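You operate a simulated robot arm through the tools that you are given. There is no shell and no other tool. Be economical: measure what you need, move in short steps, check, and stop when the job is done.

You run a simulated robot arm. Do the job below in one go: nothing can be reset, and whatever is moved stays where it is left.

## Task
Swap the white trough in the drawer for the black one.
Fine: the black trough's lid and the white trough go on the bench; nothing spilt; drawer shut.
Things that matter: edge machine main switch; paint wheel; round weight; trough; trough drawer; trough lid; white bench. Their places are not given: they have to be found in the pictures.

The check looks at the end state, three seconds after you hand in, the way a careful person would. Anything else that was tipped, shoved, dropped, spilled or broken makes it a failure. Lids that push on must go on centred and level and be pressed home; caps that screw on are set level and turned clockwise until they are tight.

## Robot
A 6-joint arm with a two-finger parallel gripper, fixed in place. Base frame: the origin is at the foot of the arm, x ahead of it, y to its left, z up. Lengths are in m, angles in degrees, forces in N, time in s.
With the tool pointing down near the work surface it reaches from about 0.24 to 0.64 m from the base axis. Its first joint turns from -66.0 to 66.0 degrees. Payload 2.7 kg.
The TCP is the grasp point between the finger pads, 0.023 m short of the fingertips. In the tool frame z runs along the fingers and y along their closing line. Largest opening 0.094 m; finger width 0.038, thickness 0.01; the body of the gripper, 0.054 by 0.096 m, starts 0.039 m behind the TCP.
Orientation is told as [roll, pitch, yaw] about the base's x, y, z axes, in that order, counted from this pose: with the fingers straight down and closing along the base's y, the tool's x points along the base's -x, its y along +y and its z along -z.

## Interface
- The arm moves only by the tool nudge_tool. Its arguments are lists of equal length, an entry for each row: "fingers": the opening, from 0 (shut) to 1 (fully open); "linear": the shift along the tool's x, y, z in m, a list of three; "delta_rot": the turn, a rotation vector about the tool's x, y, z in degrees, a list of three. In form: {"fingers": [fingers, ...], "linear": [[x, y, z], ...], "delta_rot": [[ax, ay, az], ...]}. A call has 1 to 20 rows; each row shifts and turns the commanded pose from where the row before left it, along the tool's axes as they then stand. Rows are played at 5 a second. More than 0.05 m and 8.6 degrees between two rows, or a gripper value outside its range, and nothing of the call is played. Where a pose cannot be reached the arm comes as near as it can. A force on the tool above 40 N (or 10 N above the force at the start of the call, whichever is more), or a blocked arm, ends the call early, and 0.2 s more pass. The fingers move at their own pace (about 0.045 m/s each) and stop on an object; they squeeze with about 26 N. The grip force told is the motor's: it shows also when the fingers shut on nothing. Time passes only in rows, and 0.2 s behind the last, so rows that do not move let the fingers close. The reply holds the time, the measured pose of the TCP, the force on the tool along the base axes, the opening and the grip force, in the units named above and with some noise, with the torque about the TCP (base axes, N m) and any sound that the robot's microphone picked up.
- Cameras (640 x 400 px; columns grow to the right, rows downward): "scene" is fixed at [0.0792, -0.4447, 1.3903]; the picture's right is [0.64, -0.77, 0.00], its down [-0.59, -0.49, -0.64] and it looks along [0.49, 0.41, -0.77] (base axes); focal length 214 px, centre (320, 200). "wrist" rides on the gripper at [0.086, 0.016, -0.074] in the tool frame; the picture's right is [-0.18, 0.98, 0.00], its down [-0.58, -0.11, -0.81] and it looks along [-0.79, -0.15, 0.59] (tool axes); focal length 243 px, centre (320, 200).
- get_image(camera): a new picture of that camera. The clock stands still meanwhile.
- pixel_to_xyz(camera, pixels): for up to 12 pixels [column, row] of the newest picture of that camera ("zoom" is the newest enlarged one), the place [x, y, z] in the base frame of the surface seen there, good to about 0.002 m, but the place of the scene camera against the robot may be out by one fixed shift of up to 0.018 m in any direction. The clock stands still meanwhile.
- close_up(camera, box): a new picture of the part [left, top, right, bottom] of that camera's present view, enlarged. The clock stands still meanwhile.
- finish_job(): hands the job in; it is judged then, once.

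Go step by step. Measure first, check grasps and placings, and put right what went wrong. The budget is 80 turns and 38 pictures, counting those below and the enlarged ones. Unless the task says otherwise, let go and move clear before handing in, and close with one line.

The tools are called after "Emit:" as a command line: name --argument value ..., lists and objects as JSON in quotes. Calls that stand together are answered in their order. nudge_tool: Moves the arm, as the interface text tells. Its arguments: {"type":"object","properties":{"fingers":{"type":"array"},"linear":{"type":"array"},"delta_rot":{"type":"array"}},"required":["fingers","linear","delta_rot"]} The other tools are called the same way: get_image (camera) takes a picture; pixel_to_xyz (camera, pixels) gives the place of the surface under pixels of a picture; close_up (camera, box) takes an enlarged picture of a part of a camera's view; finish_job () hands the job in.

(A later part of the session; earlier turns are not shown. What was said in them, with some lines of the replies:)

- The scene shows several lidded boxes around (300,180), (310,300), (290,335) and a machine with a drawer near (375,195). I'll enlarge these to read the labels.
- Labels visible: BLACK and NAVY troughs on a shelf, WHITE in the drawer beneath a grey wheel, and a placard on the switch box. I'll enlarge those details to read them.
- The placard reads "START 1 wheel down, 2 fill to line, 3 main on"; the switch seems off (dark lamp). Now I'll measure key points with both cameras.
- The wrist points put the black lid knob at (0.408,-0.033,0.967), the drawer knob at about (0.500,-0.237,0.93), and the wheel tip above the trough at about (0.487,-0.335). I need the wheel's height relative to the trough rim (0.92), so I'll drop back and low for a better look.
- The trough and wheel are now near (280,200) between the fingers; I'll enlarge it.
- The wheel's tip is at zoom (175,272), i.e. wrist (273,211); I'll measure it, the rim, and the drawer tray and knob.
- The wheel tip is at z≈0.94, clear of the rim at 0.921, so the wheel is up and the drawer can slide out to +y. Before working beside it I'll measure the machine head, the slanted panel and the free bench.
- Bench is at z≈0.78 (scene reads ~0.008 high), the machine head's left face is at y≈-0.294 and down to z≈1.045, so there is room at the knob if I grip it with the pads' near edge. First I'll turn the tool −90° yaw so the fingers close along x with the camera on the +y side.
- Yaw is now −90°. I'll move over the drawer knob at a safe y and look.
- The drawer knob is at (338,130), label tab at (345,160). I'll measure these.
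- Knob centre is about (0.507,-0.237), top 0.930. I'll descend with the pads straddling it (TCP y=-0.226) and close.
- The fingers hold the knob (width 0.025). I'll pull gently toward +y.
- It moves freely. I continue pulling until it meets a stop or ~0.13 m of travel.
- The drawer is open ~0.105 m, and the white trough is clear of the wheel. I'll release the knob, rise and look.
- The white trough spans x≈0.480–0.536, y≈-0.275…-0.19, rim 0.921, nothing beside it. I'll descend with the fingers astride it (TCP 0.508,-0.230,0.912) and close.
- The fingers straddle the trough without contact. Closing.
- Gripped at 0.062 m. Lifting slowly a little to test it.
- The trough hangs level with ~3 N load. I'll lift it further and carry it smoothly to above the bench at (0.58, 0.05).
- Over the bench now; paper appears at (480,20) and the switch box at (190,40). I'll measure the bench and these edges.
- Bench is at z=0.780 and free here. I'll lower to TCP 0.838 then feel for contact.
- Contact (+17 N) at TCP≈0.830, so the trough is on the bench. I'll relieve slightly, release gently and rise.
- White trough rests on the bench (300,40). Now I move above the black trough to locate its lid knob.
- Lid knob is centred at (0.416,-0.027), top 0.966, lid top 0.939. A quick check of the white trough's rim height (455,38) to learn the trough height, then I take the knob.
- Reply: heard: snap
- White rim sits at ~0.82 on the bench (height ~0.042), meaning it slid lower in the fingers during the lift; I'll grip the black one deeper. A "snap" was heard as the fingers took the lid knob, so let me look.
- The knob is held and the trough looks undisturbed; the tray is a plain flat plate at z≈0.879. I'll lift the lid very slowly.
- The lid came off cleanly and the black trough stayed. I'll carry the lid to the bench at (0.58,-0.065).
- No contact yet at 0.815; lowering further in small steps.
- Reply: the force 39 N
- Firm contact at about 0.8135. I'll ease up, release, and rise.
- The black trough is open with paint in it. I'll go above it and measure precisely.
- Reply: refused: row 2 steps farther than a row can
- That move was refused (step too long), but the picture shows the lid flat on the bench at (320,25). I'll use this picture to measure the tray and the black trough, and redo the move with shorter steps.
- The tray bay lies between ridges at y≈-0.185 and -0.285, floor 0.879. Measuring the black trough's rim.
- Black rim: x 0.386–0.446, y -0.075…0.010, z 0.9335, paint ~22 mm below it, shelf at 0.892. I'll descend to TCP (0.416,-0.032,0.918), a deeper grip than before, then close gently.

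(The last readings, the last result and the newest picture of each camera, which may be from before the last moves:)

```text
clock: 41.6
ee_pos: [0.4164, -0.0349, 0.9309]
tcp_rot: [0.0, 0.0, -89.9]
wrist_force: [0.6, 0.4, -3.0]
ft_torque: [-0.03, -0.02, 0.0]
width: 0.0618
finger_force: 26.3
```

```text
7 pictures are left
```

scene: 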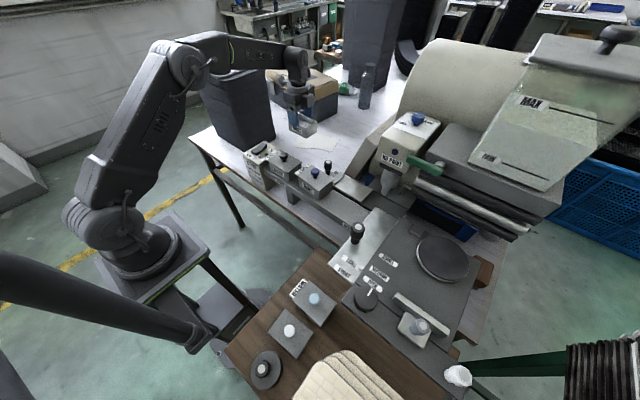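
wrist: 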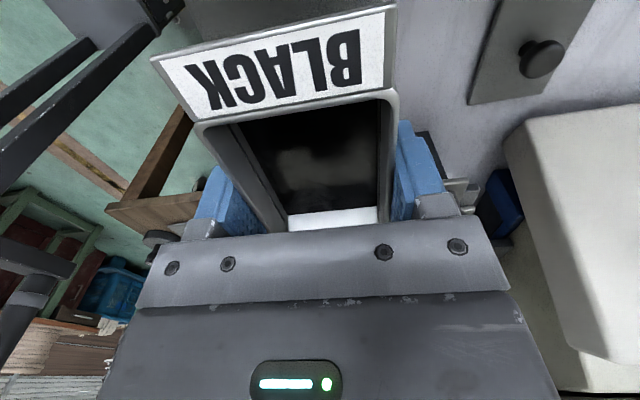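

Emit:
pixel_to_xyz --camera "wrist" --pixels '[[395, 95], [200, 130], [385, 40], [175, 75], [230, 160], [390, 140], [320, 170]]'

```text
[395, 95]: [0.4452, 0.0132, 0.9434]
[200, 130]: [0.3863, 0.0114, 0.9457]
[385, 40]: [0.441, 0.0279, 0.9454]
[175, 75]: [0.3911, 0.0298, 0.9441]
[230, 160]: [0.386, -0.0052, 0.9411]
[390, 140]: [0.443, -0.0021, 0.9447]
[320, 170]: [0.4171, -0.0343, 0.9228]
```

No slip this time (rim stays 13.6 mm above TCP). I'll lift to z≈0.995, go out to x=0.509, then slide back over the tray to y=-0.2375, smoothly.

Emit:
nudge_tool --fingers '[0, 0, 0, 0, 0, 0, 0, 0, 0, 0, 0, 0, 0, 0, 0, 0, 0, 0, 0]' --linear '[[0, 0, -0.01], [0, 0, -0.018], [0, 0, -0.018], [0, 0, -0.012], [0, 0.01, -0.006], [0, 0.018, 0], [0, 0.022, 0], [0, 0.02, 0], [-0.008, 0.015, 0], [-0.015, 0.0076, 0], [-0.022, 0, 0], [-0.026, 0, 0], [-0.026, 0, 0], [-0.026, 0, 0], [-0.026, 0, 0], [-0.022, 0, 0], [-0.018, 0, 0], [-0.0096, 0, 0], [-0.004, 0, 0]]' --delta_rot '[[0, 0, 0], [0, 0, 0], [0, 0, 0], [0, 0, 0], [0, 0, 0], [0, 0, 0], [0, 0, 0], [0, 0, 0], [0, 0, 0], [0, 0, 0], [0, 0, 0], [0, 0, 0], [0, 0, 0], [0, 0, 0], [0, 0, 0], [0, 0, 0], [0, 0, 0], [0, 0, 0], [0, 0, 0]]'

Emit:
close_up --camera "scene" --box '[300, 120, 440, 220]'

```text
clock: 45.6
ee_pos: [0.5063, -0.2388, 0.9941]
tcp_rot: [0.0, 0.1, -89.9]
wrist_force: [-0.6, -0.8, -3.2]
ft_torque: [-0.02, 0.0, 0.01]
width: 0.0618
finger_force: 26.1
```

```text
4.00 times, centred on (370, 170) of scene
```

zoom: 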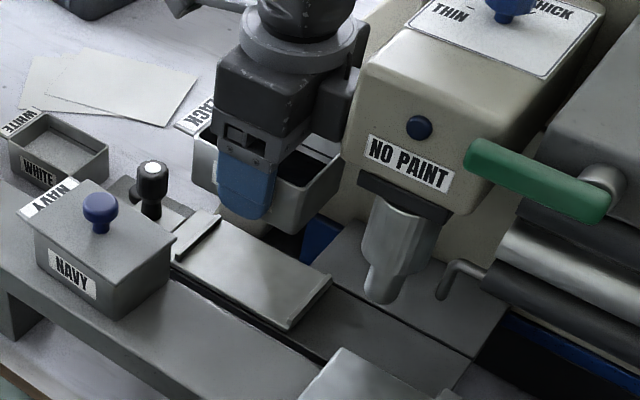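

Aligned above the tray and clear of the head. Lowering to just above, then feeling for contact near TCP 0.908.

Emit:
nudge_tool --fingers '[0, 0, 0, 0, 0, 0, 0]' --linear '[[0, 0.001, 0.01], [0, 0, 0.018], [0, 0, 0.02], [0, 0, 0.016], [0, 0, 0.01], [0, 0, 0.006], [0, 0, 0]]' --delta_rot '[[0, 0, 0], [0, 0, 0], [0, 0, 0], [0, 0, 0], [0, 0, 0], [0, 0, 0], [0, 0, 0]]'

Emit:
nudge_tool --fingers '[0, 0, 0, 0]' --linear '[[0, 0, 0.002], [0, 0, 0.002], [0, 0, 0.0015], [0, 0, 0]]' --delta_rot '[[0, 0, 0], [0, 0, 0], [0, 0, 0], [0, 0, 0]]'

```text
clock: 47.2
ee_pos: [0.5087, -0.2377, 0.9148]
tcp_rot: [0.0, 0.0, -89.9]
wrist_force: [0.2, 0.7, -2.9]
ft_torque: [-0.07, 0.03, 0.03]
width: 0.0618
finger_force: 26.0
```

```text
clock: 48.2
ee_pos: [0.508, -0.2378, 0.9093]
tcp_rot: [0.1, -0.1, -90.0]
wrist_force: [0.0, -0.3, -3.5]
ft_torque: [-0.01, -0.03, 0.02]
width: 0.0618
finger_force: 26.2
```

Still hanging at 0.909; stepping down a little more.

Emit:
nudge_tool --fingers '[0, 0, 0, 0]' --linear '[[0, 0, 0.001], [0, 0, 0.001], [0, 0, 0.001], [0, 0, 0]]' --delta_rot '[[0, 0, 0], [0, 0, 0], [0, 0, 0], [0, 0, 0]]'

Emit:
get_image --camera "wrist"

```text
clock: 49.2
ee_pos: [0.5088, -0.2386, 0.9065]
tcp_rot: [0.1, -0.2, -89.9]
wrist_force: [-2.2, 0.9, 8.8]
ft_torque: [0.49, 0.32, 0.12]
width: 0.062
finger_force: 26.3
```

```text
5 pictures are left
```

wrist: 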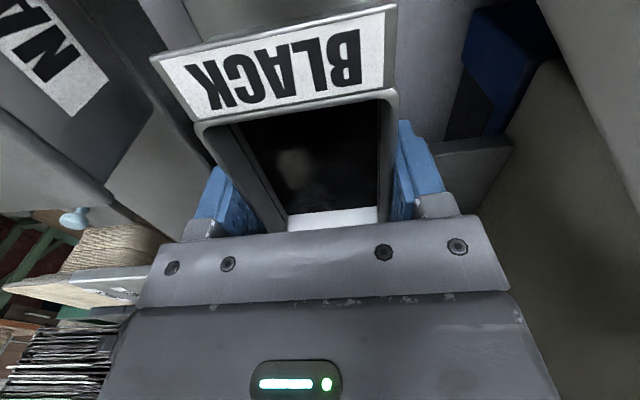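

Contact (+9 N) exactly at the predicted height, so it is seated. Checking rim level, then releasing.

Emit:
pixel_to_xyz --camera "wrist" --pixels '[[395, 95], [200, 130], [385, 40], [175, 75], [230, 160]]'

Emit:
nudge_tool --fingers '[0, 0.7, 0.82, 0.82, 0.82, 0.82, 0.82, 0.82, 0.82, 0.82, 0.6]' --linear '[[0, 0, -0.001], [0, 0, 0], [0, 0, 0], [0, 0, 0], [0, 0, -0.01], [0, 0, -0.03], [0, 0, -0.04], [0, 0, -0.04], [0.04, 0, -0.03], [0.045, 0, 0], [0.045, 0, 0]]' --delta_rot '[[0, 0, 0], [0, 0, 0], [0, 0, 0], [0, 0, 0], [0, 0, 0], [0, 0, 0], [0, 0, 0], [0, 0, 0], [0, 0, 0], [0, 0, 0], [0, 0, 0]]'

Emit:
get_image --camera "wrist"

```text
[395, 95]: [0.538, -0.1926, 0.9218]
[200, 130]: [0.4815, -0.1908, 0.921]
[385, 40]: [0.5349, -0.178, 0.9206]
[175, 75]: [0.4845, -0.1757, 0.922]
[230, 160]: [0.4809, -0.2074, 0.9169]
```

```text
clock: 51.6
ee_pos: [0.5103, -0.1035, 1.0584]
tcp_rot: [0.0, 0.0, -89.9]
wrist_force: [0.0, -0.6, 0.2]
ft_torque: [0.0, 0.02, 0.03]
width: 0.0563
finger_force: 0.1
```

```text
4 pictures are left
```

wrist: 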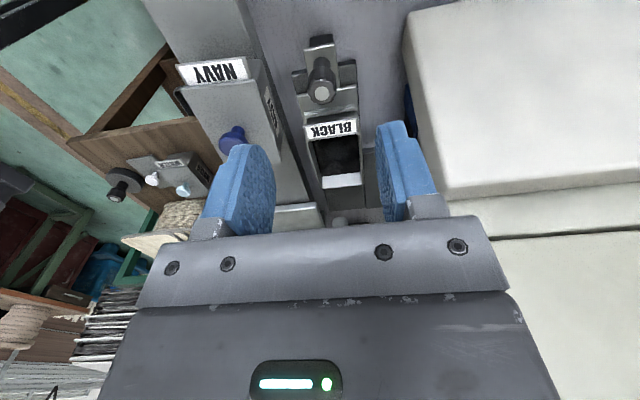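

The black trough sits level at rim 0.921 between the ridges. Measuring the drawer knob (321,93), then I'll grip it and push shut.

Emit:
pixel_to_xyz --camera "wrist" --pixels '[[321, 93], [311, 91], [332, 90], [330, 130]]'

Emit:
nudge_tool --fingers '[0.5, 0.5, 0.5, 0.5, 0.5, 0, 0, 0, 0]' --linear '[[-0.021, -0.002, 0], [0, 0, 0.04], [0, 0, 0.04], [0, 0, 0.04], [0, 0, 0.022], [0, 0, 0], [0, 0, 0], [0, 0, 0], [0, 0, 0]]' --delta_rot '[[0, 0, 0], [0, 0, 0], [0, 0, 0], [0, 0, 0], [0, 0, 0], [0, 0, 0], [0, 0, 0], [0, 0, 0], [0, 0, 0]]'

```text
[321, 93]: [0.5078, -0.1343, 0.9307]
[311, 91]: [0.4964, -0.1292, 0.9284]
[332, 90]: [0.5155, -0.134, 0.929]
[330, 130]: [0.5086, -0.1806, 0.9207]
```

```text
clock: 53.6
ee_pos: [0.5073, -0.1294, 0.9161]
tcp_rot: [0.1, 0.1, -89.9]
wrist_force: [14.6, -0.5, -9.1]
ft_torque: [-0.3, -0.22, 0.07]
width: 0.0255
finger_force: 45.0
```

The knob is held; pushing the drawer in smoothly by ~0.098 m.

Emit:
nudge_tool --fingers '[0, 0, 0, 0, 0, 0, 0, 0, 0, 0, 0, 0, 0]' --linear '[[-0.004, 0, 0], [-0.007, 0, 0], [-0.01, 0, 0], [-0.01, 0, 0], [-0.01, 0, 0], [-0.01, 0, 0], [-0.01, 0, 0], [-0.01, 0, 0], [-0.01, 0, 0], [-0.008, 0, 0], [-0.006, 0, 0], [-0.003, 0, 0], [0, 0, 0]]' --delta_rot '[[0, 0, 0], [0, 0, 0], [0, 0, 0], [0, 0, 0], [0, 0, 0], [0, 0, 0], [0, 0, 0], [0, 0, 0], [0, 0, 0], [0, 0, 0], [0, 0, 0], [0, 0, 0], [0, 0, 0]]'

Emit:
nudge_tool --fingers '[0, 0, 0, 0, 0, 0]' --linear '[[-0.002, 0, 0], [-0.002, 0, 0], [-0.002, 0, 0], [-0.002, 0, 0], [-0.002, 0, 0], [0, 0, 0]]' --delta_rot '[[0, 0, 0], [0, 0, 0], [0, 0, 0], [0, 0, 0], [0, 0, 0], [0, 0, 0]]'

```text
clock: 56.4
ee_pos: [0.507, -0.2277, 0.917]
tcp_rot: [0.2, -0.1, -89.9]
wrist_force: [3.5, 0.2, 21.7]
ft_torque: [-0.13, 0.04, 0.1]
width: 0.0254
finger_force: 45.2
```

```text
clock: 57.8
ee_pos: [0.5069, -0.2347, 0.9164]
tcp_rot: [0.1, 0.1, -89.9]
wrist_force: [-2.5, 18.9, 25.3]
ft_torque: [0.03, 0.03, 0.08]
width: 0.0251
finger_force: 45.2
```

A stop was reached (19 N) after ~0.105 m, matching the opening travel. Releasing, backing off and checking.

Emit:
nudge_tool --fingers '[0, 0.5, 0.5, 0.5, 0.5, 0.5, 0.5, 0.5, 0.5, 0.5]' --linear '[[0.001, 0, 0], [0, 0, 0], [0, 0, 0], [0, 0, -0.03], [0, 0, -0.04], [0.02, 0, -0.04], [0.04, 0, -0.02], [0.04, 0, 0], [0.04, -0.02, 0], [0, -0.04, -0.02]]' --delta_rot '[[0, 0, 0], [0, 0, 0], [0, 0, 0], [0, 0, 0], [0, 0, 0], [0, 0, 0], [0, 0, 0], [0, 0, 0], [0, 0, 0], [0, 0, 0]]'

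Emit:
get_image --camera "wrist"

Emit:
close_up --camera "scene" --box '[250, 110, 450, 235]'

```text
clock: 60.0
ee_pos: [0.4457, -0.0972, 1.0648]
tcp_rot: [0.0, 0.0, -89.9]
wrist_force: [-0.4, -0.9, -0.1]
ft_torque: [-0.03, 0.01, -0.05]
width: 0.0473
finger_force: 0.1
```

```text
3 pictures are left
```

wrist: 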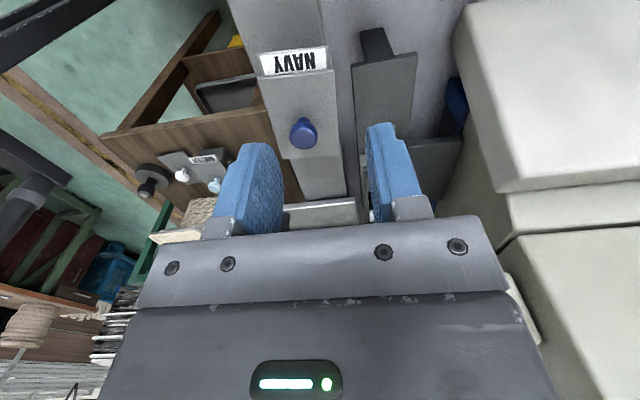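

```text
3.20 times, centred on (350, 172) of scene
```

zoom: 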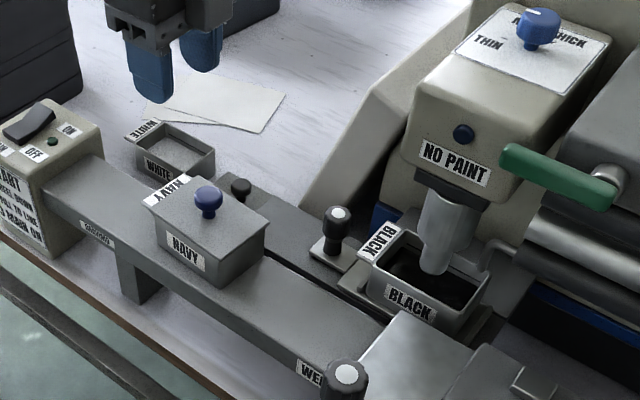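

The drawer looks shut with BLACK under the wheel and nothing spilt. A final comparison of knob and ridge coordinates with the start values (knob scene reading 0.507,-0.228).

Emit:
pixel_to_xyz --camera "zoom" --pixels '[[337, 213], [380, 242], [370, 278], [441, 265], [485, 275]]'

Emit:
pixel_to_xyz --camera "scene" --pixels '[[355, 178], [374, 185]]'

```text
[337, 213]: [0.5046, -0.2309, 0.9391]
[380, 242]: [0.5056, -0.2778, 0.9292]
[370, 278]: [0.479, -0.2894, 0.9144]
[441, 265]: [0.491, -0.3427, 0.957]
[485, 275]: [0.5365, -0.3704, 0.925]
```

```text
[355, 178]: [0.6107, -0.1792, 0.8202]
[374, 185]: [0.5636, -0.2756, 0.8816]
```

The knob is back at its starting position (-0.231 against -0.228), the black trough is in the shut drawer, and the lid and white trough are on the bench. The gripper is open and clear, so I'm handing in.

Emit:
finish_job

```text
The job is handed in.
```

The black trough is in the shut drawer in place of the white one. The white trough and the black trough's lid are on the bench, and I saw no paint spilt.
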